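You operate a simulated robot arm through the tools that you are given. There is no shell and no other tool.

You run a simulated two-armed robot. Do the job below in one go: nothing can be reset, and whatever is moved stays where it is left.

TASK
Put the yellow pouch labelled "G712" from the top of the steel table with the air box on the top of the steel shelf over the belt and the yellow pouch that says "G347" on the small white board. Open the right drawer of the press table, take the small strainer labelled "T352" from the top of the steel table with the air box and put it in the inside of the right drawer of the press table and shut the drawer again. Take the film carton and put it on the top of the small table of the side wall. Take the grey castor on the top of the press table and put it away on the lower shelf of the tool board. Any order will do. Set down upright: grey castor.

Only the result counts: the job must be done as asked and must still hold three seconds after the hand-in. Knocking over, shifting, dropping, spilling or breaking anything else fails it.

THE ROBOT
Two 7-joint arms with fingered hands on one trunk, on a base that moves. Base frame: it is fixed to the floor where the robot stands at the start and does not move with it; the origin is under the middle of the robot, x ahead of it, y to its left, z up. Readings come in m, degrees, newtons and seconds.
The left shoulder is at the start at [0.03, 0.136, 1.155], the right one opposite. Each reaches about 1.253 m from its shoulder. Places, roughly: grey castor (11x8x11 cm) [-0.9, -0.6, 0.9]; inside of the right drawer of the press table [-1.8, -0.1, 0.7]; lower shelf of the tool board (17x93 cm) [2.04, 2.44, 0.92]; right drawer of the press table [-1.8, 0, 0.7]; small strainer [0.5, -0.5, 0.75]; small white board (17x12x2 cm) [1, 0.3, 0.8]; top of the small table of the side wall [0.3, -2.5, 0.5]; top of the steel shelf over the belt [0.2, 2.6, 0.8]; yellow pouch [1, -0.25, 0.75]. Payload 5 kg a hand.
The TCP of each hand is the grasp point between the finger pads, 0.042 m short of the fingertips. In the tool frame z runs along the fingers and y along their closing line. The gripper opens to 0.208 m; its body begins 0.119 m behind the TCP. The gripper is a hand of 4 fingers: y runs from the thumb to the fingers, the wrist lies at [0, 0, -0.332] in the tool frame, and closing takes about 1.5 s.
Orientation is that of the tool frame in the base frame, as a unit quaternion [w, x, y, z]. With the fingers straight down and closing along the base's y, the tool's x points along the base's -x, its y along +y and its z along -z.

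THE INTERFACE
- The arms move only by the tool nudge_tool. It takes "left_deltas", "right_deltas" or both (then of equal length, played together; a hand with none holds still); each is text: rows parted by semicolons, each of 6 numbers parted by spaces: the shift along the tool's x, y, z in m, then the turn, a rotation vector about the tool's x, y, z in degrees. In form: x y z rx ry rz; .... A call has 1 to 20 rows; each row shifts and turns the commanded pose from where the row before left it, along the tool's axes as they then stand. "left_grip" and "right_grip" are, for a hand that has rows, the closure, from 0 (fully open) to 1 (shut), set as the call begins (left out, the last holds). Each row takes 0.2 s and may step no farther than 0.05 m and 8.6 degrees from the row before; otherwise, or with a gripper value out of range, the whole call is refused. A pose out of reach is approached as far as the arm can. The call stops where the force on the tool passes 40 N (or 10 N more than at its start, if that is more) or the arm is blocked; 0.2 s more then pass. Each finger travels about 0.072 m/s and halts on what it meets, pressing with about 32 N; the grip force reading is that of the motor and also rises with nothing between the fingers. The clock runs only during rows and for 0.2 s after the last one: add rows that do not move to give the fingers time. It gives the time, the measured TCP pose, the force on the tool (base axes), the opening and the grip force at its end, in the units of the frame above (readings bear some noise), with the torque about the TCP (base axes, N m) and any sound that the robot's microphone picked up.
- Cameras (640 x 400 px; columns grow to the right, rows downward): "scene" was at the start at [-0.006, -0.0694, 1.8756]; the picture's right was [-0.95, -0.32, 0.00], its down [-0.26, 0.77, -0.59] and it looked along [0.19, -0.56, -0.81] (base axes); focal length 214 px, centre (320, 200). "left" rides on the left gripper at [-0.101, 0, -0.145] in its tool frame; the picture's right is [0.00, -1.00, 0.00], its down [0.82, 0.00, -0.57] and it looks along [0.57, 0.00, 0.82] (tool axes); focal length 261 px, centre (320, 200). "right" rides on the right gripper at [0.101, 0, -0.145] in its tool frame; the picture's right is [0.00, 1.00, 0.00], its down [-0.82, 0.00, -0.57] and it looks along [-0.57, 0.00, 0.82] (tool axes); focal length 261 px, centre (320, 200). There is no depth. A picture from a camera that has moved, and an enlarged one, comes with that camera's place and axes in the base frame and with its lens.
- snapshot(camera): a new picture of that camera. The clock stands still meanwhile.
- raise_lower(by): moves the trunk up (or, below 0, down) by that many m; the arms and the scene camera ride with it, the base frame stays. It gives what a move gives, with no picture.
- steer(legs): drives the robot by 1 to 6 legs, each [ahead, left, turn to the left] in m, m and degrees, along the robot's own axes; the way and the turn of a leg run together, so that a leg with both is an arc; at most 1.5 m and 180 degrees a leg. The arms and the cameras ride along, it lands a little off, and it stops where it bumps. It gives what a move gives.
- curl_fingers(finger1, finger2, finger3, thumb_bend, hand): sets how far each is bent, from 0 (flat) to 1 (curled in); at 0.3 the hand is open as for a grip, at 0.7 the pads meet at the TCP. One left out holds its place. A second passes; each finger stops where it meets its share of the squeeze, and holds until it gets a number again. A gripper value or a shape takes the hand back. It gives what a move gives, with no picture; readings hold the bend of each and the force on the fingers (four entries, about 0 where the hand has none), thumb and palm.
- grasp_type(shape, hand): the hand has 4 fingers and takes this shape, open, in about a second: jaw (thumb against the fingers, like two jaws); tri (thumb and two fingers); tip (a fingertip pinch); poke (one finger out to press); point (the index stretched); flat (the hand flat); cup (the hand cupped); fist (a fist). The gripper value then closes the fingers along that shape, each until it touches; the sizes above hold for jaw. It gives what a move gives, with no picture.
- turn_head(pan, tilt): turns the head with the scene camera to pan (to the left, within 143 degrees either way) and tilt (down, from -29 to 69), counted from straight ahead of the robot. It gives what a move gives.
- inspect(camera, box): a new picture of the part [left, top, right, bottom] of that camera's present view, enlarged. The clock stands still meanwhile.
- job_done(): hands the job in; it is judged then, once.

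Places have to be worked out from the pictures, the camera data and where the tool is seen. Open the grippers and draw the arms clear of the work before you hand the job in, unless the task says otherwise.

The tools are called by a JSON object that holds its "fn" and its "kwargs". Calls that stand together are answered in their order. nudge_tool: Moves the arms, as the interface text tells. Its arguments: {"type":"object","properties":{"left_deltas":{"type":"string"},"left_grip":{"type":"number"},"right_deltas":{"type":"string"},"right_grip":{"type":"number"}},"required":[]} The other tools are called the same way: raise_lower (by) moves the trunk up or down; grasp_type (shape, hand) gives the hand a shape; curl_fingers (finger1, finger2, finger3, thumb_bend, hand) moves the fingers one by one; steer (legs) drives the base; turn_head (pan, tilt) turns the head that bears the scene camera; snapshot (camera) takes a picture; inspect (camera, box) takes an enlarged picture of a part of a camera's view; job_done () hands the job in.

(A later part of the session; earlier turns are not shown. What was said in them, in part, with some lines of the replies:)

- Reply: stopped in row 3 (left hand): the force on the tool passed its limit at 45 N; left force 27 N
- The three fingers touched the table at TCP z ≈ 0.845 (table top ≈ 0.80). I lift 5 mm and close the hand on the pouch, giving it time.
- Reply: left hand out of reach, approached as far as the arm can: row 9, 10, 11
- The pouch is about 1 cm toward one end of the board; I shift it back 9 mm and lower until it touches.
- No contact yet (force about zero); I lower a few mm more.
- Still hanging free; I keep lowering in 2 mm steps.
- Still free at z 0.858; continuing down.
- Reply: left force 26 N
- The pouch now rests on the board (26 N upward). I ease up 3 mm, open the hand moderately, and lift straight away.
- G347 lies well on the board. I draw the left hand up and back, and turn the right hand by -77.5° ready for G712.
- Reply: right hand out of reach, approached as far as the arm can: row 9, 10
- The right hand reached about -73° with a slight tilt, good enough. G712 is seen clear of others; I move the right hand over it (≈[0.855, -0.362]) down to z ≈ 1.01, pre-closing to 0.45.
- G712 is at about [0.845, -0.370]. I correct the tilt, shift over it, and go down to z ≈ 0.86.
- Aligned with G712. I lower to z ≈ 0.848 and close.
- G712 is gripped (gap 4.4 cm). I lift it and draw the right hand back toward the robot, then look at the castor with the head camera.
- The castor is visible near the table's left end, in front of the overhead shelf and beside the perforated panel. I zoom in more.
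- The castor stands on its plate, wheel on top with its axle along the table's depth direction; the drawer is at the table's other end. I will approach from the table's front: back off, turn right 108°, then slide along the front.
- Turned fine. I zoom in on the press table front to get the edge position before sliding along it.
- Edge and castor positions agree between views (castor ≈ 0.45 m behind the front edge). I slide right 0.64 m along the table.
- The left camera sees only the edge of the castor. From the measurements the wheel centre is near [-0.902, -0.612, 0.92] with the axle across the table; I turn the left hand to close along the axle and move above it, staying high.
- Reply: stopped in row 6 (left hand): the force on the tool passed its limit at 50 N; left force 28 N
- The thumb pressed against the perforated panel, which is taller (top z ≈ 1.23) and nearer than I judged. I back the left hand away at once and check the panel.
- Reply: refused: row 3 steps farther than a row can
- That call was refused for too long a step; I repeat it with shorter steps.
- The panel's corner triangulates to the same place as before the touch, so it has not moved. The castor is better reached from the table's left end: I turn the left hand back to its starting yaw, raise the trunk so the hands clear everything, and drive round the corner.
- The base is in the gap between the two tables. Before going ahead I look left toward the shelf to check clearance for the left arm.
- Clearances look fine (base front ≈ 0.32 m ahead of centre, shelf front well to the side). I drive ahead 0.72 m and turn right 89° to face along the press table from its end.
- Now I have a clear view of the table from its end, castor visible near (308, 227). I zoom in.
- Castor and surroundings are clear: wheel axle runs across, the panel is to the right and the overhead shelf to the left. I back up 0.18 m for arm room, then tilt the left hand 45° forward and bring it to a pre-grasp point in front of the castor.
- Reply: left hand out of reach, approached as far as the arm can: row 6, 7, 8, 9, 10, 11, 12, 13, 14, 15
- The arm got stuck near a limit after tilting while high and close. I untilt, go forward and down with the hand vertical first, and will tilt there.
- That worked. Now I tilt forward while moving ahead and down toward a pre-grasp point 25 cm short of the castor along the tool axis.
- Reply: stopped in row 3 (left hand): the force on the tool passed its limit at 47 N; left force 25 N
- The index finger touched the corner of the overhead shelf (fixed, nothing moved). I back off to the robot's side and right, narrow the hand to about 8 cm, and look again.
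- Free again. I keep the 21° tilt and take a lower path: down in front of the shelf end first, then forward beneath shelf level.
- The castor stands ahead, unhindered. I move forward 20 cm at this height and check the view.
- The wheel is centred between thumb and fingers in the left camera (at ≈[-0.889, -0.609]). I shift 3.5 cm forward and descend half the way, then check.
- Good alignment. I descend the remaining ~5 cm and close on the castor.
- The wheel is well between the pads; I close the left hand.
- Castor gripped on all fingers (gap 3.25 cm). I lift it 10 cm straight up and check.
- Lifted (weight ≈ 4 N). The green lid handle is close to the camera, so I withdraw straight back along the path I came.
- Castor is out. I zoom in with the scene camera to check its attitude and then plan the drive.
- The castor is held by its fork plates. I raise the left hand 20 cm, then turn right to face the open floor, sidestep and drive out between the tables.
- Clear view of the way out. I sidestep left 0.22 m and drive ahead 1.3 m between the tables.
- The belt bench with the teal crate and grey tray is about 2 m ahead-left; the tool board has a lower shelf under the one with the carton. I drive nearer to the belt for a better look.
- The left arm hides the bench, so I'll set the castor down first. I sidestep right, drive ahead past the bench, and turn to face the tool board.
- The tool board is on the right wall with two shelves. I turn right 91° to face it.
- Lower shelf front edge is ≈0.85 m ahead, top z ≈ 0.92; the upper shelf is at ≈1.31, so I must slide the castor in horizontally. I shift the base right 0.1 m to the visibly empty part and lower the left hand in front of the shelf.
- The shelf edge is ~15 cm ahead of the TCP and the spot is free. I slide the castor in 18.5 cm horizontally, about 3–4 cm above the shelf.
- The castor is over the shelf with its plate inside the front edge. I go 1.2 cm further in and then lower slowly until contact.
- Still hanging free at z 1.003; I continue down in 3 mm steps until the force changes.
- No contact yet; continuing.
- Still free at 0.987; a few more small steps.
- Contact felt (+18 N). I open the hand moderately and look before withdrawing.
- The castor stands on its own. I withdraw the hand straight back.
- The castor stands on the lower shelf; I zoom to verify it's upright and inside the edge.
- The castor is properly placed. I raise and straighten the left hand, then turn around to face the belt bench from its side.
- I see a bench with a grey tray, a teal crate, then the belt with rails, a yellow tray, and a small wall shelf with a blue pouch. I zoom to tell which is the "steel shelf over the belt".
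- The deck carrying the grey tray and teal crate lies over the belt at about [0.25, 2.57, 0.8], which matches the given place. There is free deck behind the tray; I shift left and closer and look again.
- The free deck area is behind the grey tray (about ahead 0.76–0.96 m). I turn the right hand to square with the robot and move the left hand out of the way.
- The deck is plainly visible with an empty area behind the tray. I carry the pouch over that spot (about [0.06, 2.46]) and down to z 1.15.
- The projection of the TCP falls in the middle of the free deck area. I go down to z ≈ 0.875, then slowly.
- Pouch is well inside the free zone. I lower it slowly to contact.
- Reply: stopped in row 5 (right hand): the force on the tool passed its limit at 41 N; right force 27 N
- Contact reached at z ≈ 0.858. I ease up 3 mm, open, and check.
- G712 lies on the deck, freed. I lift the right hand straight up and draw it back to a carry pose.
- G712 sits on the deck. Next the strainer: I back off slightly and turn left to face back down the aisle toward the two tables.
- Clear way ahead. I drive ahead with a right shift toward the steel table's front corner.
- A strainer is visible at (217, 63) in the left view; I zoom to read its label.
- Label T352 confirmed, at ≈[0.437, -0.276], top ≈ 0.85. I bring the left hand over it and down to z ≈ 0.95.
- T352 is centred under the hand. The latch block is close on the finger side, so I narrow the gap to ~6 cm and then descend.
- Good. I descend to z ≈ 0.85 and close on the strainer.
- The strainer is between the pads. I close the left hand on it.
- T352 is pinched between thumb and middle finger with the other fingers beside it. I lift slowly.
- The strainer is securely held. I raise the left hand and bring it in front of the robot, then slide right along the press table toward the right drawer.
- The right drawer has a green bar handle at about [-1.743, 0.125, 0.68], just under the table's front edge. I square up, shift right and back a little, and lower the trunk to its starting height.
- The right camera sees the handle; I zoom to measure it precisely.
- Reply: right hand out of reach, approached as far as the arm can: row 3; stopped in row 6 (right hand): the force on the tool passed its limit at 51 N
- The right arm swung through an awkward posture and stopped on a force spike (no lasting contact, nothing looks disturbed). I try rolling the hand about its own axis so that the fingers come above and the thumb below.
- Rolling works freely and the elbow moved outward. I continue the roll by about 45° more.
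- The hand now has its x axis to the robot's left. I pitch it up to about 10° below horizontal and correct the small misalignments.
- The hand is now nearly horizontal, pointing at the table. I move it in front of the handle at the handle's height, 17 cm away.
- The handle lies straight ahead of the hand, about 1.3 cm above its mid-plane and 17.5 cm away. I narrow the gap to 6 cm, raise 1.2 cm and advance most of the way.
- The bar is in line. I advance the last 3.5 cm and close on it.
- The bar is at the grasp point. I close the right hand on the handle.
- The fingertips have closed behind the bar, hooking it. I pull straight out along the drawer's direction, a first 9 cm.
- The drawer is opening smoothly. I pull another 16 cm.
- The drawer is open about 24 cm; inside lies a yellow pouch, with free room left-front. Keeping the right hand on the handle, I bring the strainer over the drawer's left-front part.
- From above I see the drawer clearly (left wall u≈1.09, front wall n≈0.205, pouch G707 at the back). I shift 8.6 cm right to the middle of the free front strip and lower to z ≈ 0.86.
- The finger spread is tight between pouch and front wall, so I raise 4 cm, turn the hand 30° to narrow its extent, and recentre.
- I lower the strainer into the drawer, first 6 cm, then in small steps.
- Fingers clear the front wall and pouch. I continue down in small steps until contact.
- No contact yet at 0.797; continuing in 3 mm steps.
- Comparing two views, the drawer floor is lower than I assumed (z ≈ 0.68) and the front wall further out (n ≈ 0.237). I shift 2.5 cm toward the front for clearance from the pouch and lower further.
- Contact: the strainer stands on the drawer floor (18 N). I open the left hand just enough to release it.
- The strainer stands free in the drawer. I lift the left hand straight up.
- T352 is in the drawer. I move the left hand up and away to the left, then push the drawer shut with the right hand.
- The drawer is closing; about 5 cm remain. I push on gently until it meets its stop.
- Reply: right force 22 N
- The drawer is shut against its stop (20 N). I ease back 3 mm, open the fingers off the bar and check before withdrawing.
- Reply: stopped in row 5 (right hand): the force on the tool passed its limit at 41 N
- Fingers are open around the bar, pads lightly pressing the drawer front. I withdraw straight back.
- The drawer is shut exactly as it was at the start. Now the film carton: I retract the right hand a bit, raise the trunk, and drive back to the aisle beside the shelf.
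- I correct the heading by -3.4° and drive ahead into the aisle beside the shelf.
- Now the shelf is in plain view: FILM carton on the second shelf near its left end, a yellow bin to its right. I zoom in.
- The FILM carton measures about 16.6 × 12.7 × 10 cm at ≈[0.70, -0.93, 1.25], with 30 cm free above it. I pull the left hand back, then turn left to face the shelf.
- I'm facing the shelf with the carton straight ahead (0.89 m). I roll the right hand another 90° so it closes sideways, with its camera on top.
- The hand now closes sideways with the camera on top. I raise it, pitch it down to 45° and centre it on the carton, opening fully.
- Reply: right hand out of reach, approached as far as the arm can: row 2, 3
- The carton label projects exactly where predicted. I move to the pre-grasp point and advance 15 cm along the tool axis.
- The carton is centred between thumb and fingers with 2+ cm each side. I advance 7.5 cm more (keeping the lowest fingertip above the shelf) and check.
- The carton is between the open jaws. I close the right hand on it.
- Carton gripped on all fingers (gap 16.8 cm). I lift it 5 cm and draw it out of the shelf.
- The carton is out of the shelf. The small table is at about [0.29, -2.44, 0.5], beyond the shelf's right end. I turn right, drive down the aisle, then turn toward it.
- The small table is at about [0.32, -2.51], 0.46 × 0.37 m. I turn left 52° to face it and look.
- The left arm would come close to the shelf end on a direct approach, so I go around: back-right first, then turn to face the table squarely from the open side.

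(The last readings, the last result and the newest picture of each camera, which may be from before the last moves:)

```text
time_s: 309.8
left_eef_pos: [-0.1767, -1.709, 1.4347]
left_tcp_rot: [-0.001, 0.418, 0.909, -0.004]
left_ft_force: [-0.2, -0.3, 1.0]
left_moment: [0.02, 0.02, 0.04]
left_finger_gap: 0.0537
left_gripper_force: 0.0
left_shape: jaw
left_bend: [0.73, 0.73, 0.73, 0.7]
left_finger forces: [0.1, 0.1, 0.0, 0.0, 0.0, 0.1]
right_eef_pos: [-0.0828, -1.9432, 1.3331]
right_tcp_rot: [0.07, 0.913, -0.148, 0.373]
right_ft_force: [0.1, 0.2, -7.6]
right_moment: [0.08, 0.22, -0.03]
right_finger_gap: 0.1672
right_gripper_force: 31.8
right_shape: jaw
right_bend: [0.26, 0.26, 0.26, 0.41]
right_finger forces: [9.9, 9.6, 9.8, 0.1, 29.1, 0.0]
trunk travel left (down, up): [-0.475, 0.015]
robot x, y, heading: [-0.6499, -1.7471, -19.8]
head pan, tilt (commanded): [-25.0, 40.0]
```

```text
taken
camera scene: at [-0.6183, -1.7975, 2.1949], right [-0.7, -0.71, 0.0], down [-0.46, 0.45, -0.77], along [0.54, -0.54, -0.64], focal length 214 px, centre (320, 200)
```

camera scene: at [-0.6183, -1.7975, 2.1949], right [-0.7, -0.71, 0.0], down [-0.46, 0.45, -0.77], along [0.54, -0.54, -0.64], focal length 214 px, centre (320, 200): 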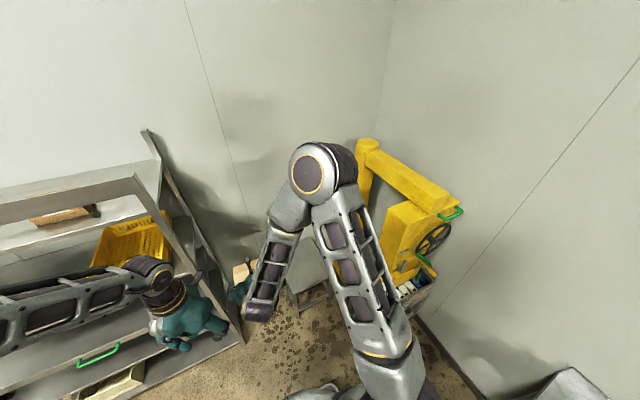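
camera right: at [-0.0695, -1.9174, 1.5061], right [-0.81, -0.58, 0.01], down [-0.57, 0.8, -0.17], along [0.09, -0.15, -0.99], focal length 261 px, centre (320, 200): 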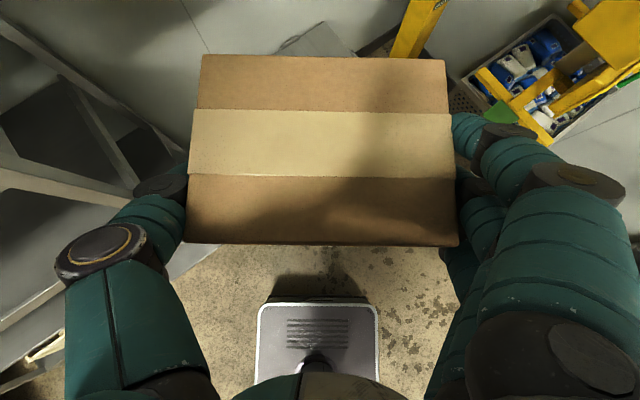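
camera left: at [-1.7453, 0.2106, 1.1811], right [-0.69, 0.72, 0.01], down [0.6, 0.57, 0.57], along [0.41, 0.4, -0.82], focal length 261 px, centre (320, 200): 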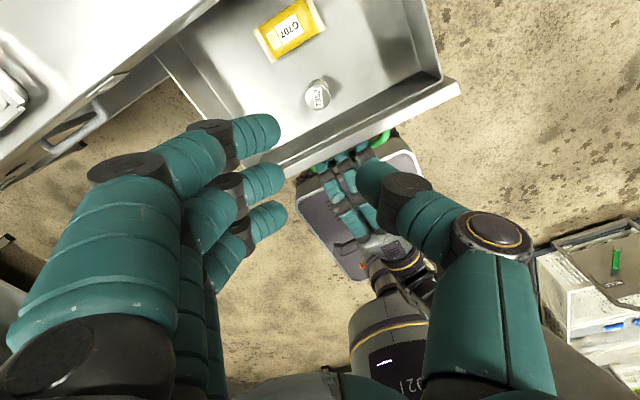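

I strafe right 0.38 m in front of the table and check the view.

{"fn": "steer", "kwargs": {"legs": [[0, -0.38, 0]]}}

{"fn": "turn_head", "kwargs": {"pan": 0, "tilt": 45}}

{"fn": "snapshot", "kwargs": {"camera": "scene"}}

{"fn": "snapshot", "kwargs": {"camera": "right"}}

{"fn": "snapshot", "kwargs": {"camera": "left"}}

```text
time_s: 312.2
left_eef_pos: [-0.2933, -2.0583, 1.434]
left_tcp_rot: [0.0, 0.429, 0.903, -0.002]
left_ft_force: [-0.3, 0.6, -0.4]
left_moment: [0.06, 0.04, -0.04]
left_finger_gap: 0.054
left_gripper_force: 0.0
left_shape: jaw
left_bend: [0.73, 0.73, 0.73, 0.7]
left_finger forces: [0.0, 0.0, 0.0, 0.0, 0.0, 0.1]
right_eef_pos: [-0.2048, -2.2927, 1.3345]
right_tcp_rot: [0.074, 0.911, -0.159, 0.373]
right_ft_force: [-0.4, 1.0, -6.3]
right_moment: [0.12, 0.19, 0.02]
right_finger_gap: 0.1675
right_gripper_force: 32.0
right_shape: jaw
right_bend: [0.26, 0.26, 0.26, 0.41]
right_finger forces: [10.0, 9.7, 9.8, 0.2, 29.5, 0.0]
trunk travel left (down, up): [-0.475, 0.015]
robot x, y, heading: [-0.7709, -2.0882, -21.0]
head pan, tilt (commanded): [-25.0, 40.0]
```

```text
time_s: 313.1
left_eef_pos: [-0.2938, -2.0602, 1.4351]
left_tcp_rot: [0.001, 0.429, 0.903, -0.003]
left_ft_force: [-0.9, -0.4, -0.2]
left_moment: [0.05, -0.18, 0.02]
left_finger_gap: 0.0537
left_gripper_force: 0.1
left_shape: jaw
left_bend: [0.73, 0.73, 0.73, 0.7]
left_finger forces: [0.1, 0.1, 0.0, 0.1, 0.0, 0.1]
right_eef_pos: [-0.205, -2.2945, 1.335]
right_tcp_rot: [0.074, 0.911, -0.159, 0.372]
right_ft_force: [-0.6, -0.7, -6.8]
right_moment: [0.15, 0.2, 0.05]
right_finger_gap: 0.1675
right_gripper_force: 32.0
right_shape: jaw
right_bend: [0.26, 0.26, 0.26, 0.41]
right_finger forces: [10.0, 9.7, 9.9, 0.0, 29.4, 0.1]
trunk travel left (down, up): [-0.475, 0.015]
robot x, y, heading: [-0.7671, -2.0842, -21.2]
head pan, tilt (commanded): [0.0, 45.0]
```

```text
taken
camera scene: at [-0.7215, -2.1051, 2.1877], right [-0.36, -0.93, 0.0], down [-0.66, 0.26, -0.71], along [0.66, -0.26, -0.71], focal length 214 px, centre (320, 200)
```

scene: 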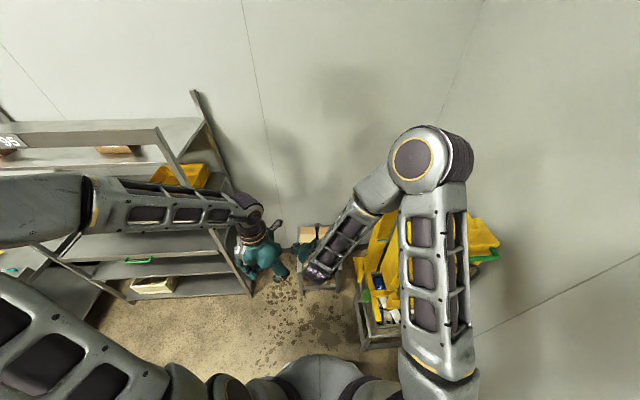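

```text
taken
camera right: at [-0.2324, -2.2828, 1.5067], right [-0.35, -0.94, 0.01], down [-0.92, 0.34, -0.17], along [0.16, -0.07, -0.99], focal length 261 px, centre (320, 200)
```

right: 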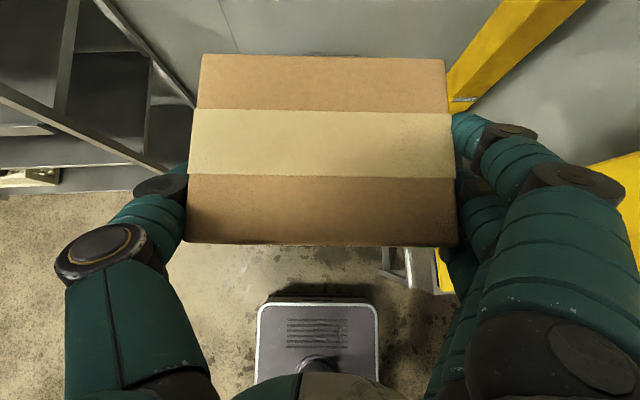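

```text
taken
camera left: at [-0.2294, -2.1361, 1.5805], right [-0.77, -0.64, 0.0], down [-0.52, 0.64, 0.57], along [-0.37, 0.44, -0.82], focal length 261 px, centre (320, 200)
```

left: 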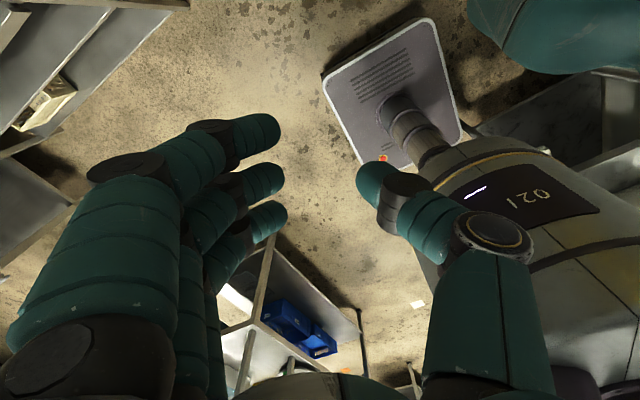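

The yellow machine's stand is close on the right. I zoom to see the gap between it and the table.

{"fn": "inspect", "kwargs": {"camera": "scene", "box": [220, 200, 480, 370]}}

{"fn": "turn_head", "kwargs": {"pan": -40, "tilt": 45}}

{"fn": "snapshot", "kwargs": {"camera": "scene"}}

```text
2.35 times, centred on (350, 285) of scene
camera zoom: at [-0.7215, -2.1051, 2.1877], right [-0.36, -0.93, 0.0], down [-0.66, 0.26, -0.71], along [0.66, -0.26, -0.71], focal length 505 px, centre (249, 0)
```

zoom: 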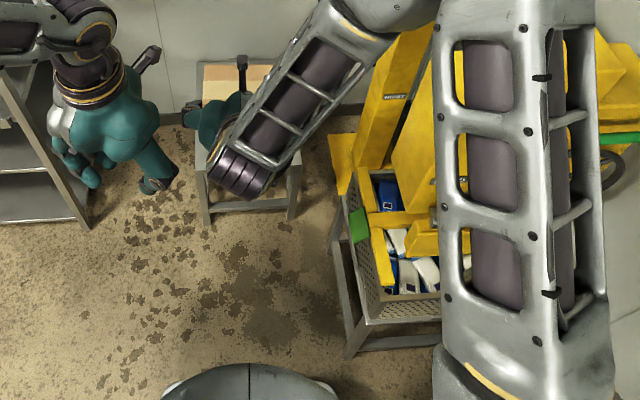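

```text
time_s: 314.2
left_eef_pos: [-0.2919, -2.0593, 1.4345]
left_tcp_rot: [0.0, 0.429, 0.903, -0.002]
left_ft_force: [1.1, -0.2, -0.8]
left_moment: [0.0, -0.04, 0.0]
left_finger_gap: 0.0541
left_gripper_force: 0.1
left_shape: jaw
left_bend: [0.73, 0.73, 0.73, 0.7]
left_finger forces: [0.0, 0.1, 0.0, 0.0, 0.0, 0.1]
right_eef_pos: [-0.2041, -2.2944, 1.334]
right_tcp_rot: [0.074, 0.911, -0.16, 0.373]
right_ft_force: [0.0, -0.5, -6.3]
right_moment: [0.1, 0.18, 0.01]
right_finger_gap: 0.1672
right_gripper_force: 32.2
right_shape: jaw
right_bend: [0.26, 0.26, 0.26, 0.41]
right_finger forces: [9.9, 9.7, 9.9, 0.0, 29.4, 0.1]
trunk travel left (down, up): [-0.475, 0.015]
robot x, y, heading: [-0.7661, -2.0817, -21.2]
head pan, tilt (commanded): [-40.0, 45.0]
```

```text
taken
camera scene: at [-0.7557, -2.1462, 2.1876], right [-0.88, -0.48, 0.0], down [-0.34, 0.62, -0.71], along [0.34, -0.62, -0.71], focal length 214 px, centre (320, 200)
```

scene: 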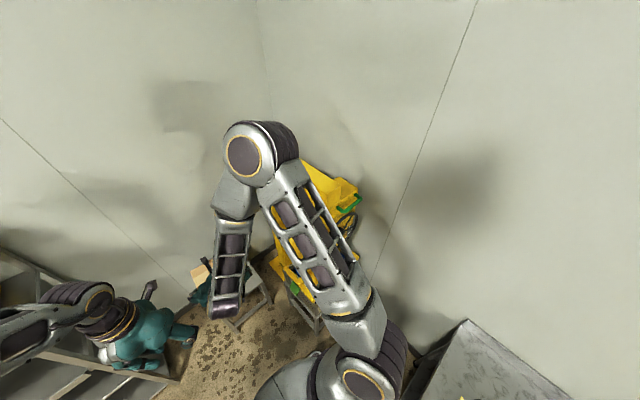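

The table's front edge is ≈0.93 m ahead and within reach from here, so I stay put and lower the trunk fully instead of driving closer.

{"fn": "raise_lower", "kwargs": {"by": -0.45}}

{"fn": "turn_head", "kwargs": {"pan": 0, "tilt": 40}}

{"fn": "snapshot", "kwargs": {"camera": "scene"}}

{"fn": "snapshot", "kwargs": {"camera": "right"}}

```text
refused: -0.45 is not a number from -0.4 to 0.4
```

```text
time_s: 315.2
left_eef_pos: [-0.2922, -2.0581, 1.434]
left_tcp_rot: [-0.001, 0.429, 0.903, -0.003]
left_ft_force: [-0.4, 0.3, 0.0]
left_moment: [0.02, -0.02, 0.0]
left_finger_gap: 0.0539
left_gripper_force: 0.0
left_shape: jaw
left_bend: [0.73, 0.73, 0.73, 0.7]
left_finger forces: [0.1, 0.0, 0.0, 0.0, 0.1, 0.0]
right_eef_pos: [-0.2038, -2.2944, 1.3343]
right_tcp_rot: [0.074, 0.911, -0.159, 0.372]
right_ft_force: [-0.1, 0.2, -6.8]
right_moment: [0.09, 0.22, 0.02]
right_finger_gap: 0.1674
right_gripper_force: 31.8
right_shape: jaw
right_bend: [0.26, 0.26, 0.26, 0.41]
right_finger forces: [10.0, 9.6, 9.8, 0.0, 29.5, 0.0]
trunk travel left (down, up): [-0.475, 0.015]
robot x, y, heading: [-0.7664, -2.0866, -21.3]
head pan, tilt (commanded): [0.0, 40.0]
```

```text
taken
camera scene: at [-0.7153, -2.1056, 2.1948], right [-0.36, -0.93, 0.0], down [-0.6, 0.23, -0.77], along [0.71, -0.28, -0.64], focal length 214 px, centre (320, 200)
```

scene: 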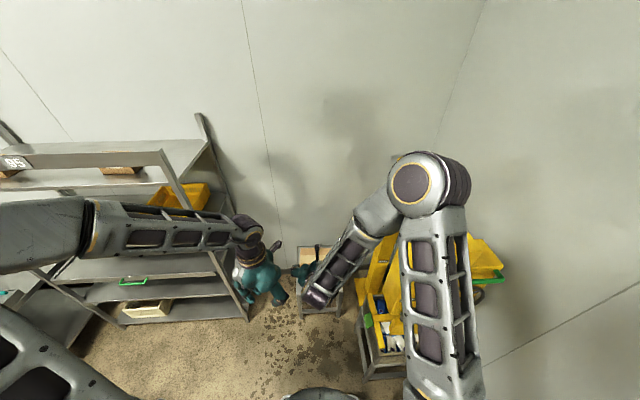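

```text
taken
camera right: at [-0.2305, -2.2822, 1.5061], right [-0.35, -0.94, 0.01], down [-0.92, 0.34, -0.17], along [0.15, -0.07, -0.99], focal length 261 px, centre (320, 200)
```

right: 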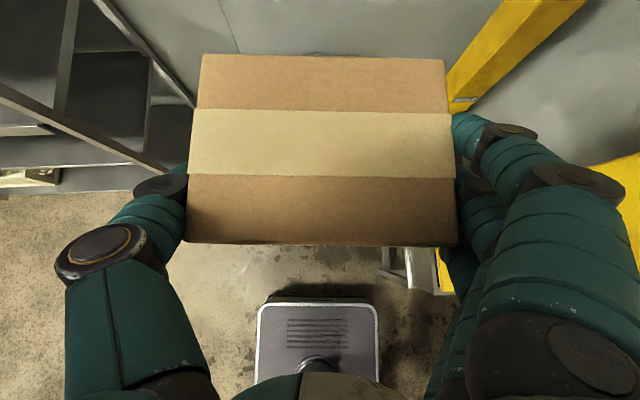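

The limit per call is 0.4; I lower by 0.4 m.

{"fn": "raise_lower", "kwargs": {"by": -0.4}}

{"fn": "snapshot", "kwargs": {"camera": "scene"}}

{"fn": "snapshot", "kwargs": {"camera": "right"}}

```text
time_s: 319.1
left_eef_pos: [-0.2933, -2.0578, 1.0335]
left_tcp_rot: [-0.001, 0.429, 0.903, -0.003]
left_ft_force: [-0.2, -0.1, 0.1]
left_moment: [-0.01, -0.05, -0.02]
left_finger_gap: 0.054
left_gripper_force: 0.0
left_shape: jaw
left_bend: [0.73, 0.73, 0.73, 0.7]
left_finger forces: [0.0, 0.1, 0.0, 0.0, 0.0, 0.0]
right_eef_pos: [-0.2036, -2.2949, 0.9339]
right_tcp_rot: [0.073, 0.911, -0.159, 0.373]
right_ft_force: [0.1, -0.1, -6.2]
right_moment: [0.1, 0.25, -0.02]
right_finger_gap: 0.1676
right_gripper_force: 31.7
right_shape: jaw
right_bend: [0.26, 0.26, 0.26, 0.41]
right_finger forces: [10.0, 9.7, 9.8, 0.0, 29.4, 0.0]
trunk travel left (down, up): [-0.075, 0.415]
robot x, y, heading: [-0.7663, -2.08, -21.1]
head pan, tilt (commanded): [0.0, 40.0]
```

```text
taken
camera scene: at [-0.7155, -2.1053, 1.795], right [-0.36, -0.93, 0.0], down [-0.6, 0.23, -0.77], along [0.71, -0.28, -0.64], focal length 214 px, centre (320, 200)
```

scene: 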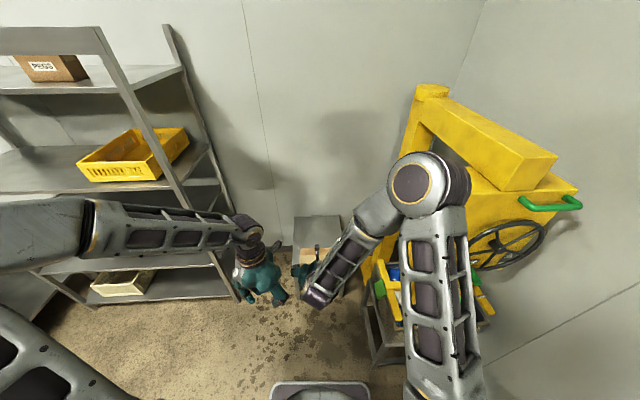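

```text
taken
camera right: at [-0.2307, -2.282, 1.1063], right [-0.35, -0.94, 0.01], down [-0.92, 0.34, -0.17], along [0.15, -0.07, -0.99], focal length 261 px, centre (320, 200)
```

right: 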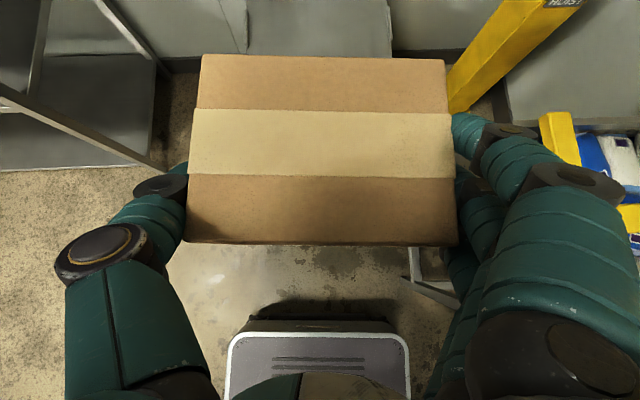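

The table top is visible beyond the carton, laterally centred. I zoom to get its edges.

{"fn": "inspect", "kwargs": {"camera": "scene", "box": [250, 190, 410, 330]}}

{"fn": "inspect", "kwargs": {"camera": "right", "box": [160, 0, 520, 280]}}

```text
2.86 times, centred on (330, 260) of scene
camera zoom: at [-0.7155, -2.1053, 1.795], right [-0.36, -0.93, 0.0], down [-0.6, 0.23, -0.77], along [0.71, -0.28, -0.64], focal length 613 px, centre (291, 29)
```

zoom: 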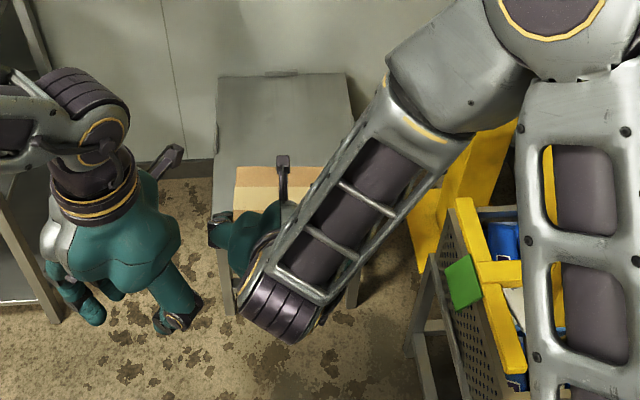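

```text
1.43 times, centred on (340, 140) of right
camera zoom: at [-0.2307, -2.282, 1.1063], right [-0.35, -0.94, 0.01], down [-0.92, 0.34, -0.17], along [0.15, -0.07, -0.99], focal length 372 px, centre (291, 286)
```

zoom: 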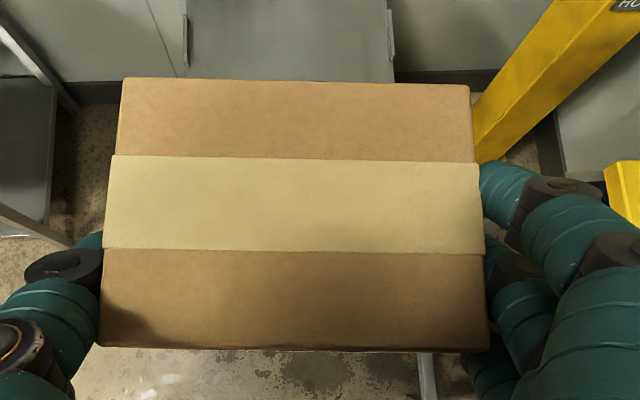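

The table top spans 0.91–1.38 m ahead and is empty. The yellow post is ~0.3 m to the right, clear of the hand. I move the carton forward 42 cm at this height.

{"fn": "nudge_tool", "kwargs": {"right_deltas": "0.0334 -0.0015 0.033 0 0 0; 0.0334 -0.0015 0.033 0 0 0; 0.0334 -0.0015 0.033 0 0 0; 0.0334 -0.0015 0.033 0 0 0; 0.0334 -0.0015 0.033 0 0 0; 0.0334 -0.0015 0.033 0 0 0; 0.0334 -0.0015 0.033 0 0 0; 0.0334 -0.0015 0.033 0 0 0; 0.0334 -0.0015 0.033 0 0 0; 0 0 0 0 0 0"}}

{"fn": "snapshot", "kwargs": {"camera": "right"}}

{"fn": "snapshot", "kwargs": {"camera": "scene"}}

```text
time_s: 321.3
left_eef_pos: [-0.293, -2.0575, 1.0347]
left_tcp_rot: [-0.001, 0.429, 0.903, -0.003]
left_ft_force: [0.2, 0.4, -0.5]
left_moment: [-0.05, -0.08, 0.01]
left_finger_gap: 0.0537
left_gripper_force: 0.1
left_shape: jaw
left_bend: [0.73, 0.73, 0.73, 0.7]
left_finger forces: [0.1, 0.0, 0.0, 0.0, 0.1, 0.0]
right_eef_pos: [0.2019, -2.4231, 0.9353]
right_tcp_rot: [0.074, 0.911, -0.159, 0.374]
right_ft_force: [0.1, 0.9, -6.3]
right_moment: [0.05, 0.22, -0.07]
right_finger_gap: 0.1675
right_gripper_force: 31.9
right_shape: jaw
right_bend: [0.26, 0.26, 0.26, 0.41]
right_finger forces: [10.1, 9.6, 9.7, 0.1, 29.4, 0.0]
trunk travel left (down, up): [-0.075, 0.415]
robot x, y, heading: [-0.7635, -2.0907, -21.5]
head pan, tilt (commanded): [0.0, 40.0]
```

```text
taken
camera right: at [0.1744, -2.4107, 1.1076], right [-0.35, -0.94, 0.01], down [-0.92, 0.34, -0.17], along [0.16, -0.07, -0.99], focal length 261 px, centre (320, 200)
```

right: 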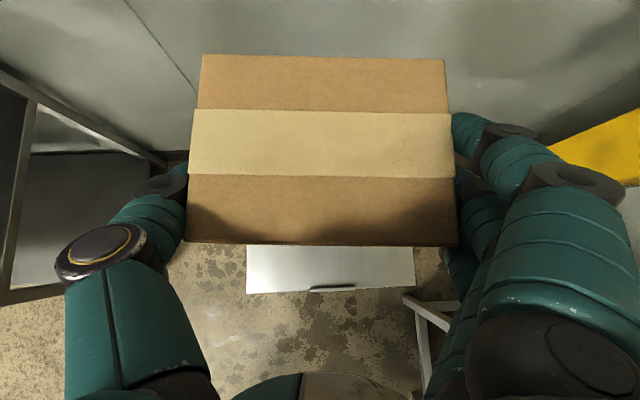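

```text
taken
camera scene: at [-0.7161, -2.1043, 1.795], right [-0.36, -0.93, 0.0], down [-0.6, 0.23, -0.77], along [0.71, -0.28, -0.64], focal length 214 px, centre (320, 200)
```

scene: 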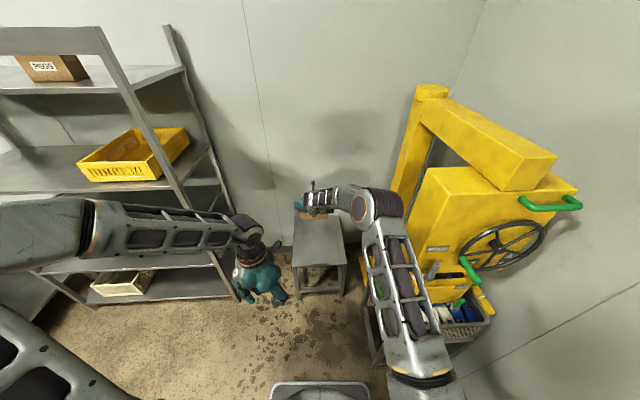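

The carton is over the table, about 10 cm in from its front edge. I lower it 32 cm.

{"fn": "nudge_tool", "kwargs": {"right_deltas": "-0.0281 0 0.0284 0 0 0; -0.0281 0 0.0284 0 0 0; -0.0281 0 0.0284 0 0 0; -0.0281 0 0.0284 0 0 0; -0.0281 0 0.0284 0 0 0; -0.0281 0 0.0284 0 0 0; -0.0281 0 0.0284 0 0 0; 0 0 0 0 0 0"}}

{"fn": "snapshot", "kwargs": {"camera": "right"}}

{"fn": "snapshot", "kwargs": {"camera": "scene"}}

```text
time_s: 323.1
left_eef_pos: [-0.2925, -2.0591, 1.0343]
left_tcp_rot: [-0.001, 0.428, 0.904, -0.002]
left_ft_force: [-0.5, -0.8, 0.2]
left_moment: [-0.03, -0.07, -0.01]
left_finger_gap: 0.0539
left_gripper_force: 0.0
left_shape: jaw
left_bend: [0.73, 0.73, 0.73, 0.7]
left_finger forces: [0.0, 0.0, 0.0, 0.0, 0.1, 0.1]
right_eef_pos: [0.196, -2.4327, 0.6564]
right_tcp_rot: [0.075, 0.911, -0.16, 0.374]
right_ft_force: [-0.1, 0.7, -7.7]
right_moment: [0.03, 0.14, -0.02]
right_finger_gap: 0.1675
right_gripper_force: 32.2
right_shape: jaw
right_bend: [0.26, 0.26, 0.26, 0.41]
right_finger forces: [9.9, 9.5, 9.8, 0.0, 29.5, 0.0]
trunk travel left (down, up): [-0.075, 0.415]
robot x, y, heading: [-0.7666, -2.0822, -21.1]
head pan, tilt (commanded): [0.0, 40.0]
```

```text
taken
camera right: at [0.1679, -2.42, 0.8271], right [-0.35, -0.94, 0.01], down [-0.92, 0.34, -0.17], along [0.16, -0.07, -0.99], focal length 261 px, centre (320, 200)
```

right: 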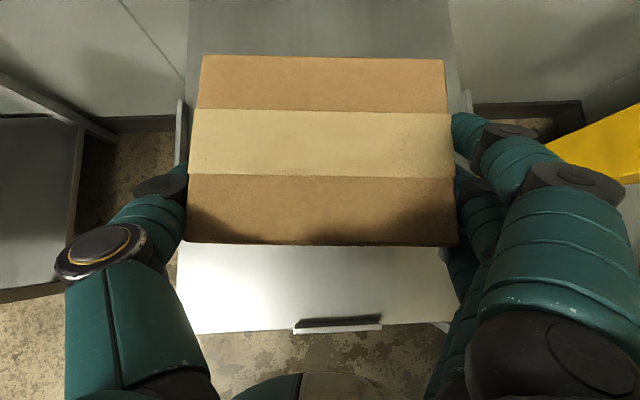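

```text
taken
camera scene: at [-0.7162, -2.1051, 1.7951], right [-0.36, -0.93, 0.0], down [-0.6, 0.23, -0.77], along [0.71, -0.28, -0.64], focal length 214 px, centre (320, 200)
```

scene: 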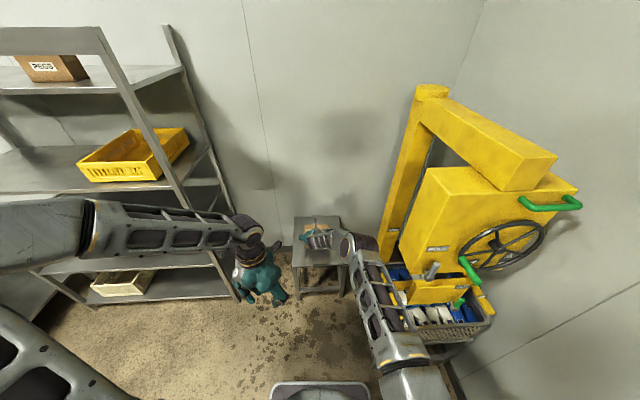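

The arm fits well beside the machine. I lower the last 7 cm, slowing toward contact.

{"fn": "nudge_tool", "kwargs": {"right_deltas": "-0.0141 0 0.0142 0 0 0; -0.0141 0 0.0142 0 0 0; -0.007 0 0.0071 0 0 0; -0.0035 0 0.0036 0 0 0; 0 0 0 0 0 0"}}

{"fn": "snapshot", "kwargs": {"camera": "right"}}

```text
time_s: 324.3
left_eef_pos: [-0.2933, -2.0579, 1.0345]
left_tcp_rot: [-0.001, 0.429, 0.903, -0.004]
left_ft_force: [0.5, -0.1, 0.0]
left_moment: [0.0, 0.01, 0.01]
left_finger_gap: 0.0538
left_gripper_force: 0.0
left_shape: jaw
left_bend: [0.73, 0.73, 0.73, 0.7]
left_finger forces: [0.1, 0.0, 0.1, 0.0, 0.0, 0.0]
right_eef_pos: [0.1959, -2.4344, 0.5988]
right_tcp_rot: [0.074, 0.911, -0.16, 0.373]
right_ft_force: [-0.8, 0.8, -7.2]
right_moment: [0.04, 0.23, 0.05]
right_finger_gap: 0.1676
right_gripper_force: 31.8
right_shape: jaw
right_bend: [0.26, 0.26, 0.26, 0.41]
right_finger forces: [10.1, 9.7, 9.8, 0.0, 29.6, 0.0]
trunk travel left (down, up): [-0.075, 0.415]
robot x, y, heading: [-0.7637, -2.0873, -21.3]
head pan, tilt (commanded): [0.0, 40.0]
```

```text
taken
camera right: at [0.1685, -2.422, 0.771], right [-0.35, -0.94, 0.01], down [-0.92, 0.34, -0.17], along [0.15, -0.07, -0.99], focal length 261 px, centre (320, 200)
```

right: 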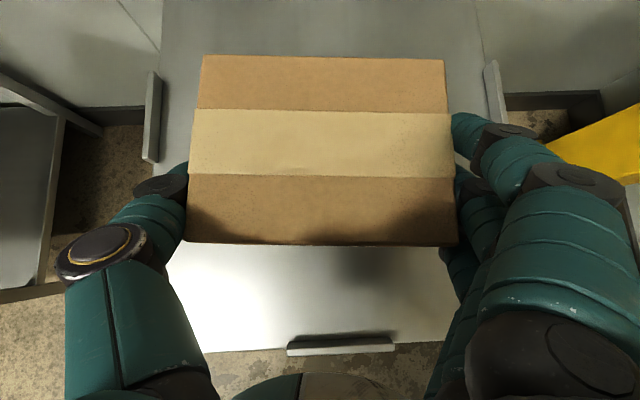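

Still hanging free at 0.599. I lower in small steps to contact.

{"fn": "nudge_tool", "kwargs": {"right_deltas": "-0.0028 0 0.0028 0 0 0; -0.0028 0 0.0028 0 0 0; -0.0028 0 0.0028 0 0 0; -0.0021 0 0.0021 0 0 0; 0 0 0 0 0 0"}}

```text
time_s: 325.5
left_eef_pos: [-0.2923, -2.059, 1.0342]
left_tcp_rot: [-0.001, 0.429, 0.903, -0.004]
left_ft_force: [0.4, -0.5, 0.9]
left_moment: [0.01, 0.0, -0.03]
left_finger_gap: 0.0541
left_gripper_force: 0.1
left_shape: jaw
left_bend: [0.73, 0.73, 0.73, 0.7]
left_finger forces: [0.0, 0.0, 0.0, 0.1, 0.0, 0.0]
right_eef_pos: [0.1959, -2.4349, 0.5842]
right_tcp_rot: [0.075, 0.911, -0.16, 0.372]
right_ft_force: [-0.2, -1.8, 1.4]
right_moment: [-0.3, -0.17, -0.01]
right_finger_gap: 0.1676
right_gripper_force: 32.1
right_shape: jaw
right_bend: [0.26, 0.26, 0.26, 0.41]
right_finger forces: [9.9, 9.7, 10.0, 0.0, 29.1, 0.1]
trunk travel left (down, up): [-0.075, 0.415]
robot x, y, heading: [-0.7671, -2.0856, -21.2]
head pan, tilt (commanded): [0.0, 40.0]
```

The carton's weight is now borne by the table. I lower 2 mm more and open the hand.

{"fn": "nudge_tool", "kwargs": {"right_deltas": "-0.0014 0 0.0014 0 0 0; 0 0 0 0 0 0"}}

{"fn": "nudge_tool", "kwargs": {"right_deltas": "0 0 0 0 0 0; 0 0 0 0 0 0; 0 0 0 0 0 0; 0 0 0 0 0 0; 0 0 0 0 0 0", "right_grip": 0}}

{"fn": "snapshot", "kwargs": {"camera": "right"}}

```text
time_s: 326.1
left_eef_pos: [-0.2937, -2.0588, 1.0345]
left_tcp_rot: [0.0, 0.429, 0.903, -0.003]
left_ft_force: [0.3, -0.2, 0.2]
left_moment: [0.0, 0.04, -0.03]
left_finger_gap: 0.054
left_gripper_force: 0.0
left_shape: jaw
left_bend: [0.73, 0.73, 0.73, 0.7]
left_finger forces: [0.0, 0.1, 0.0, 0.0, 0.0, 0.0]
right_eef_pos: [0.196, -2.4336, 0.5857]
right_tcp_rot: [0.074, 0.911, -0.159, 0.374]
right_ft_force: [1.0, 0.6, 12.9]
right_moment: [-0.36, -0.24, -0.17]
right_finger_gap: 0.1677
right_gripper_force: 31.9
right_shape: jaw
right_bend: [0.26, 0.26, 0.26, 0.41]
right_finger forces: [9.8, 9.6, 9.5, 0.0, 30.3, 0.0]
trunk travel left (down, up): [-0.075, 0.415]
robot x, y, heading: [-0.7704, -2.0869, -21.2]
head pan, tilt (commanded): [0.0, 40.0]
```

```text
time_s: 327.3
left_eef_pos: [-0.2925, -2.0579, 1.0343]
left_tcp_rot: [-0.001, 0.429, 0.903, -0.003]
left_ft_force: [-0.2, -0.2, -0.4]
left_moment: [0.01, 0.04, 0.02]
left_finger_gap: 0.0538
left_gripper_force: 0.0
left_shape: jaw
left_bend: [0.73, 0.73, 0.73, 0.7]
left_finger forces: [0.0, 0.0, 0.1, 0.1, 0.0, 0.0]
right_eef_pos: [0.1956, -2.4338, 0.5833]
right_tcp_rot: [0.075, 0.911, -0.16, 0.372]
right_ft_force: [-0.2, -0.9, -1.3]
right_moment: [-0.01, -0.03, 0.02]
right_finger_gap: 0.2079
right_gripper_force: 0.1
right_shape: jaw
right_bend: [0.3, 0.3, 0.3, 0.3]
right_finger forces: [0.1, 0.1, 0.0, 0.0, 0.0, 0.0]
trunk travel left (down, up): [-0.075, 0.415]
robot x, y, heading: [-0.7681, -2.0876, -21.0]
head pan, tilt (commanded): [0.0, 40.0]
```

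```text
taken
camera right: at [0.1679, -2.4216, 0.7548], right [-0.35, -0.94, 0.01], down [-0.92, 0.34, -0.17], along [0.15, -0.07, -0.99], focal length 261 px, centre (320, 200)
```

right: 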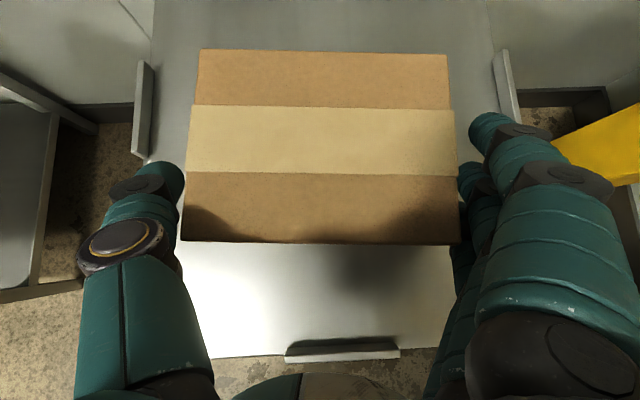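

The carton rests on the table, hand open. I withdraw back along the tool axis.

{"fn": "nudge_tool", "kwargs": {"right_deltas": "0 0 -0.02 0 0 0; 0 0 -0.035 0 0 0; 0 0 -0.045 0 0 0; 0 0 -0.045 0 0 0; 0 0 -0.045 0 0 0; 0 0 -0.045 0 0 0; 0 0 -0.045 0 0 0; 0 0 0 0 0 0"}}

{"fn": "snapshot", "kwargs": {"camera": "right"}}

{"fn": "snapshot", "kwargs": {"camera": "scene"}}

```text
time_s: 329.1
left_eef_pos: [-0.2912, -2.0579, 1.0348]
left_tcp_rot: [0.001, 0.429, 0.903, -0.003]
left_ft_force: [0.1, -0.5, 0.1]
left_moment: [0.06, 0.09, 0.01]
left_finger_gap: 0.0539
left_gripper_force: 0.0
left_shape: jaw
left_bend: [0.73, 0.73, 0.73, 0.7]
left_finger forces: [0.0, 0.1, 0.1, 0.0, 0.0, 0.0]
right_eef_pos: [0.0143, -2.3652, 0.7799]
right_tcp_rot: [0.074, 0.911, -0.16, 0.372]
right_ft_force: [0.3, 1.1, -1.7]
right_moment: [0.02, 0.04, -0.02]
right_finger_gap: 0.2082
right_gripper_force: 0.0
right_shape: jaw
right_bend: [0.3, 0.3, 0.3, 0.3]
right_finger forces: [0.1, 0.0, 0.0, 0.0, 0.0, 0.1]
trunk travel left (down, up): [-0.075, 0.415]
robot x, y, heading: [-0.7677, -2.086, -21.3]
head pan, tilt (commanded): [0.0, 40.0]
```

```text
taken
camera right: at [-0.0125, -2.3529, 0.9528], right [-0.35, -0.94, 0.01], down [-0.92, 0.34, -0.17], along [0.15, -0.07, -0.99], focal length 261 px, centre (320, 200)
```

right: 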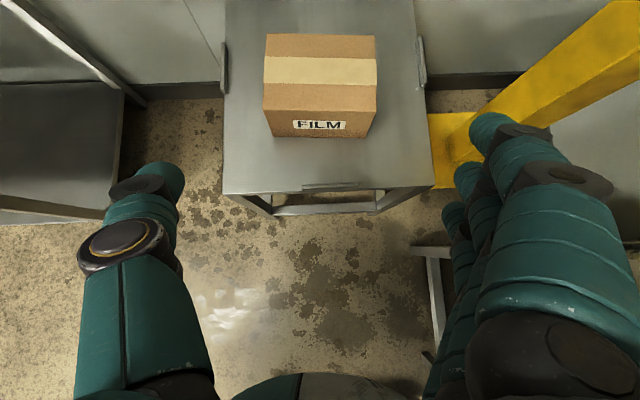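

```text
taken
camera scene: at [-0.7147, -2.1058, 1.7947], right [-0.36, -0.93, 0.0], down [-0.6, 0.23, -0.77], along [0.71, -0.28, -0.64], focal length 214 px, centre (320, 200)
```

scene: 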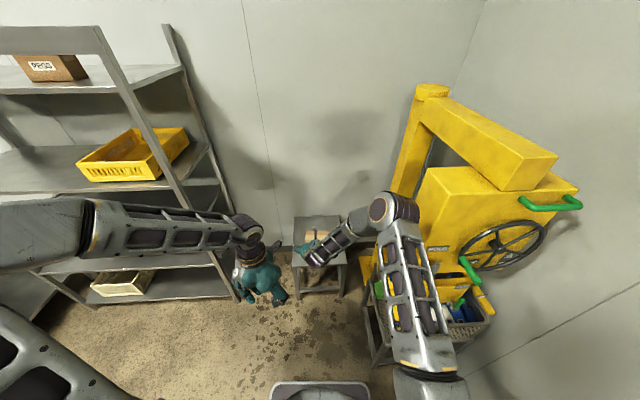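

The FILM carton stands on the small table. All items are placed; I open the left hand, and draw both arms clear.

{"fn": "nudge_tool", "kwargs": {"right_deltas": "0 0 -0.04 0 0 0; 0 0 -0.04 0 0 0; 0 0 -0.04 0 0 0; 0 0 -0.04 0 0 0; 0 0 0 0 0 0; 0 0 0 0 0 0; 0 0 0 0 0 0", "right_grip": 0, "left_deltas": "0 0 -0.02 0 0 0; 0 0 -0.02 0 0 0; 0 0 0 0 0 0; 0 0 0 0 0 0; 0 0 0 0 0 0; 0 0 0 0 0 0; 0 0 0 0 0 0", "left_grip": 0}}

{"fn": "steer", "kwargs": {"legs": [[-0.25, 0, 0]]}}

{"fn": "inspect", "kwargs": {"camera": "scene", "box": [240, 160, 420, 300]}}

```text
time_s: 330.7
left_eef_pos: [-0.2926, -2.0595, 1.0738]
left_tcp_rot: [-0.001, 0.429, 0.903, -0.004]
left_ft_force: [-0.4, -0.5, 0.3]
left_moment: [-0.03, 0.05, 0.0]
left_finger_gap: 0.2078
left_gripper_force: 0.0
left_shape: jaw
left_bend: [0.3, 0.3, 0.3, 0.3]
left_finger forces: [0.0, 0.0, 0.0, 0.1, 0.0, 0.0]
right_eef_pos: [-0.0919, -2.3244, 0.8945]
right_tcp_rot: [0.073, 0.912, -0.158, 0.372]
right_ft_force: [-0.1, -0.3, -1.2]
right_moment: [-0.02, 0.01, 0.04]
right_finger_gap: 0.2078
right_gripper_force: 0.1
right_shape: jaw
right_bend: [0.3, 0.3, 0.3, 0.3]
right_finger forces: [0.1, 0.0, 0.1, 0.0, 0.1, 0.1]
trunk travel left (down, up): [-0.075, 0.415]
robot x, y, heading: [-0.7639, -2.0886, -21.3]
head pan, tilt (commanded): [0.0, 40.0]
```

```text
time_s: 332.5
left_eef_pos: [-0.5227, -1.9693, 1.0745]
left_tcp_rot: [0.001, 0.428, 0.904, -0.004]
left_ft_force: [-1.7, 1.4, 0.0]
left_moment: [-0.08, -0.16, -0.01]
left_finger_gap: 0.2079
left_gripper_force: 0.0
left_shape: jaw
left_bend: [0.3, 0.3, 0.3, 0.3]
left_finger forces: [0.0, 0.1, 0.0, 0.0, 0.0, 0.0]
right_eef_pos: [-0.3233, -2.2341, 0.8966]
right_tcp_rot: [0.074, 0.911, -0.158, 0.374]
right_ft_force: [-0.4, 0.1, -0.8]
right_moment: [-0.03, -0.03, -0.02]
right_finger_gap: 0.2082
right_gripper_force: 0.0
right_shape: jaw
right_bend: [0.3, 0.3, 0.3, 0.3]
right_finger forces: [0.0, 0.0, 0.1, 0.1, 0.0, 0.1]
trunk travel left (down, up): [-0.075, 0.415]
robot x, y, heading: [-0.9983, -1.9959, -21.1]
head pan, tilt (commanded): [0.0, 40.0]
```

```text
2.86 times, centred on (330, 230) of scene
camera zoom: at [-0.948, -2.0151, 1.795], right [-0.36, -0.93, 0.0], down [-0.6, 0.23, -0.77], along [0.72, -0.28, -0.64], focal length 613 px, centre (291, 114)
```

zoom: 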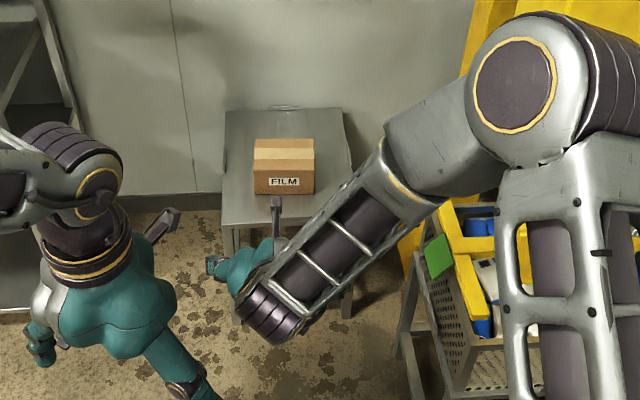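

Everything is in place: carton on the table, arms clear, grippers open. One last look toward the press table before handing in.

{"fn": "turn_head", "kwargs": {"pan": 115, "tilt": 25}}

{"fn": "snapshot", "kwargs": {"camera": "scene"}}

```text
time_s: 334.4
left_eef_pos: [-0.5221, -1.9692, 1.0736]
left_tcp_rot: [0.0, 0.428, 0.904, -0.003]
left_ft_force: [0.0, 0.4, -0.4]
left_moment: [0.02, 0.01, 0.0]
left_finger_gap: 0.2079
left_gripper_force: 0.1
left_shape: jaw
left_bend: [0.3, 0.3, 0.3, 0.3]
left_finger forces: [0.0, 0.1, 0.0, 0.0, 0.0, 0.1]
right_eef_pos: [-0.322, -2.2336, 0.8946]
right_tcp_rot: [0.073, 0.912, -0.158, 0.372]
right_ft_force: [0.7, 0.0, -0.4]
right_moment: [0.0, -0.02, -0.01]
right_finger_gap: 0.2079
right_gripper_force: 0.1
right_shape: jaw
right_bend: [0.3, 0.3, 0.3, 0.3]
right_finger forces: [0.0, 0.1, 0.0, 0.1, 0.0, 0.0]
trunk travel left (down, up): [-0.075, 0.415]
robot x, y, heading: [-0.9969, -1.9957, -21.2]
head pan, tilt (commanded): [115.0, 25.0]
```

```text
taken
camera scene: at [-1.0315, -1.8934, 1.8182], right [1.0, 0.07, 0.0], down [0.03, -0.42, -0.91], along [-0.06, 0.9, -0.42], focal length 214 px, centre (320, 200)
```

scene: 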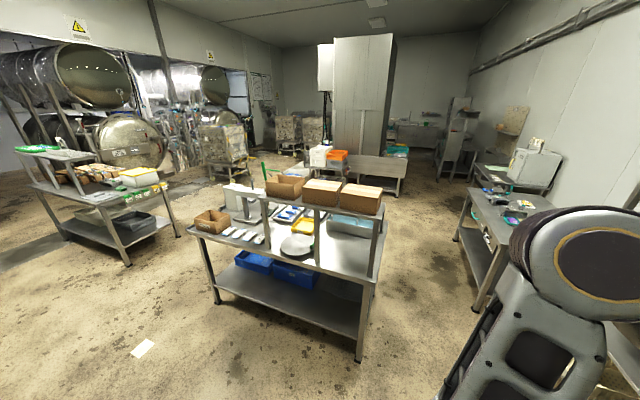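

I zoom in on the press table to check that the perforated panel and goods stand as before.

{"fn": "inspect", "kwargs": {"camera": "scene", "box": [190, 160, 400, 310]}}

```text
2.67 times, centred on (295, 235) of scene
camera zoom: at [-1.0315, -1.8934, 1.8182], right [1.0, 0.07, 0.0], down [0.03, -0.42, -0.91], along [-0.06, 0.9, -0.42], focal length 572 px, centre (387, 107)
```

zoom: 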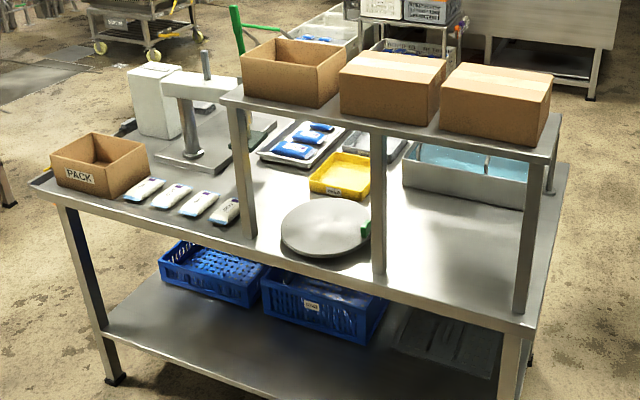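

I can't clearly see the perforated panel behind the cartons; I zoom in more closely on the sink.

{"fn": "inspect", "kwargs": {"camera": "scene", "box": [310, 180, 400, 250]}}

{"fn": "raise_lower", "kwargs": {"by": 0.4}}

{"fn": "inspect", "kwargs": {"camera": "scene", "box": [240, 180, 440, 320]}}

```text
5.71 times, centred on (355, 215) of scene
camera zoom: at [-1.0315, -1.8934, 1.8182], right [1.0, 0.07, 0.0], down [0.03, -0.42, -0.91], along [-0.06, 0.9, -0.42], focal length 1226 px, centre (120, 114)
```

zoom: 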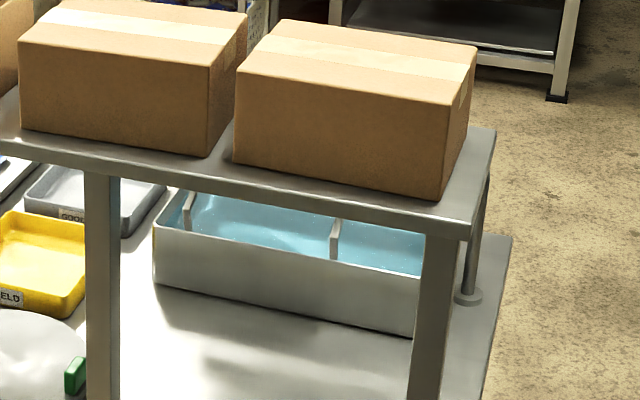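

```text
time_s: 338.2
left_eef_pos: [-0.5224, -1.9686, 1.4743]
left_tcp_rot: [-0.001, 0.427, 0.904, -0.003]
left_ft_force: [-0.2, -0.3, -0.1]
left_moment: [-0.02, 0.01, -0.02]
left_finger_gap: 0.2081
left_gripper_force: 0.1
left_shape: jaw
left_bend: [0.3, 0.3, 0.3, 0.3]
left_finger forces: [0.0, 0.0, 0.0, 0.1, 0.0, 0.0]
right_eef_pos: [-0.323, -2.234, 1.2949]
right_tcp_rot: [0.073, 0.911, -0.158, 0.373]
right_ft_force: [0.1, -0.1, 1.0]
right_moment: [0.0, -0.03, 0.0]
right_finger_gap: 0.2077
right_gripper_force: 0.1
right_shape: jaw
right_bend: [0.3, 0.3, 0.3, 0.3]
right_finger forces: [0.0, 0.0, 0.1, 0.1, 0.0, 0.0]
trunk travel left (down, up): [-0.475, 0.015]
robot x, y, heading: [-0.9975, -1.9964, -21.3]
head pan, tilt (commanded): [115.0, 25.0]
```

```text
2.86 times, centred on (340, 250) of scene
camera zoom: at [-1.0314, -1.8934, 2.2181], right [1.0, 0.07, 0.0], down [0.03, -0.42, -0.91], along [-0.06, 0.9, -0.42], focal length 613 px, centre (263, 57)
```

zoom: 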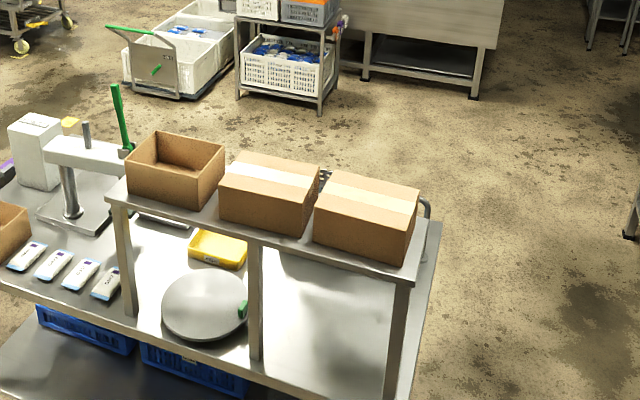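

The panel's top is visible between the cartons where it was, and all goods on the press table stand as before. The whole job is done: G347 on the board, G712 on the belt deck, T352 in the shut drawer, film carton on the small table, castor upright on the lower tool-board shelf. I hand in.

{"fn": "job_done", "kwargs": {}}

```text
The job is handed in.
```

I've handed the job in. All five items were moved, but I haven't been told how it was judged. One placement rests on my reading of a name.

- **G347:** it lies flat on the small white board.
- **G712:** it lies on the steel deck that carries the grey tray and the teal crate, just behind the tray. I took this deck to be the "steel shelf over the belt", because its centre matches the place you gave, [0.2, 2.6, 0.8]. There is also a higher wall shelf over the belt at about [0.25, 3.28, 1.17]. If you meant that one, G712 is in the wrong place.
- **T352:** it stands in the right drawer of the press table, in front of the pouch that was already there. The drawer is shut, with its handle back where it was before I opened it.
- **Film carton:** it stands on the small table of the side wall, about 10 cm in from the front edge.
- **Grey castor:** it stands upright on its plate on the lower shelf of the tool board, inside the front edge.

While fetching the castor I touched two fixed things at the press table with the left hand:

- **Perforated panel by the sink:** the thumb pressed against it with up to about 50 N.
- **Overhead shelf:** the index finger touched its corner at about the same force.

I measured the panel's corner before and after and found no movement. Nothing on the table or shelf looked shifted. Both grippers are open and both arms are clear.
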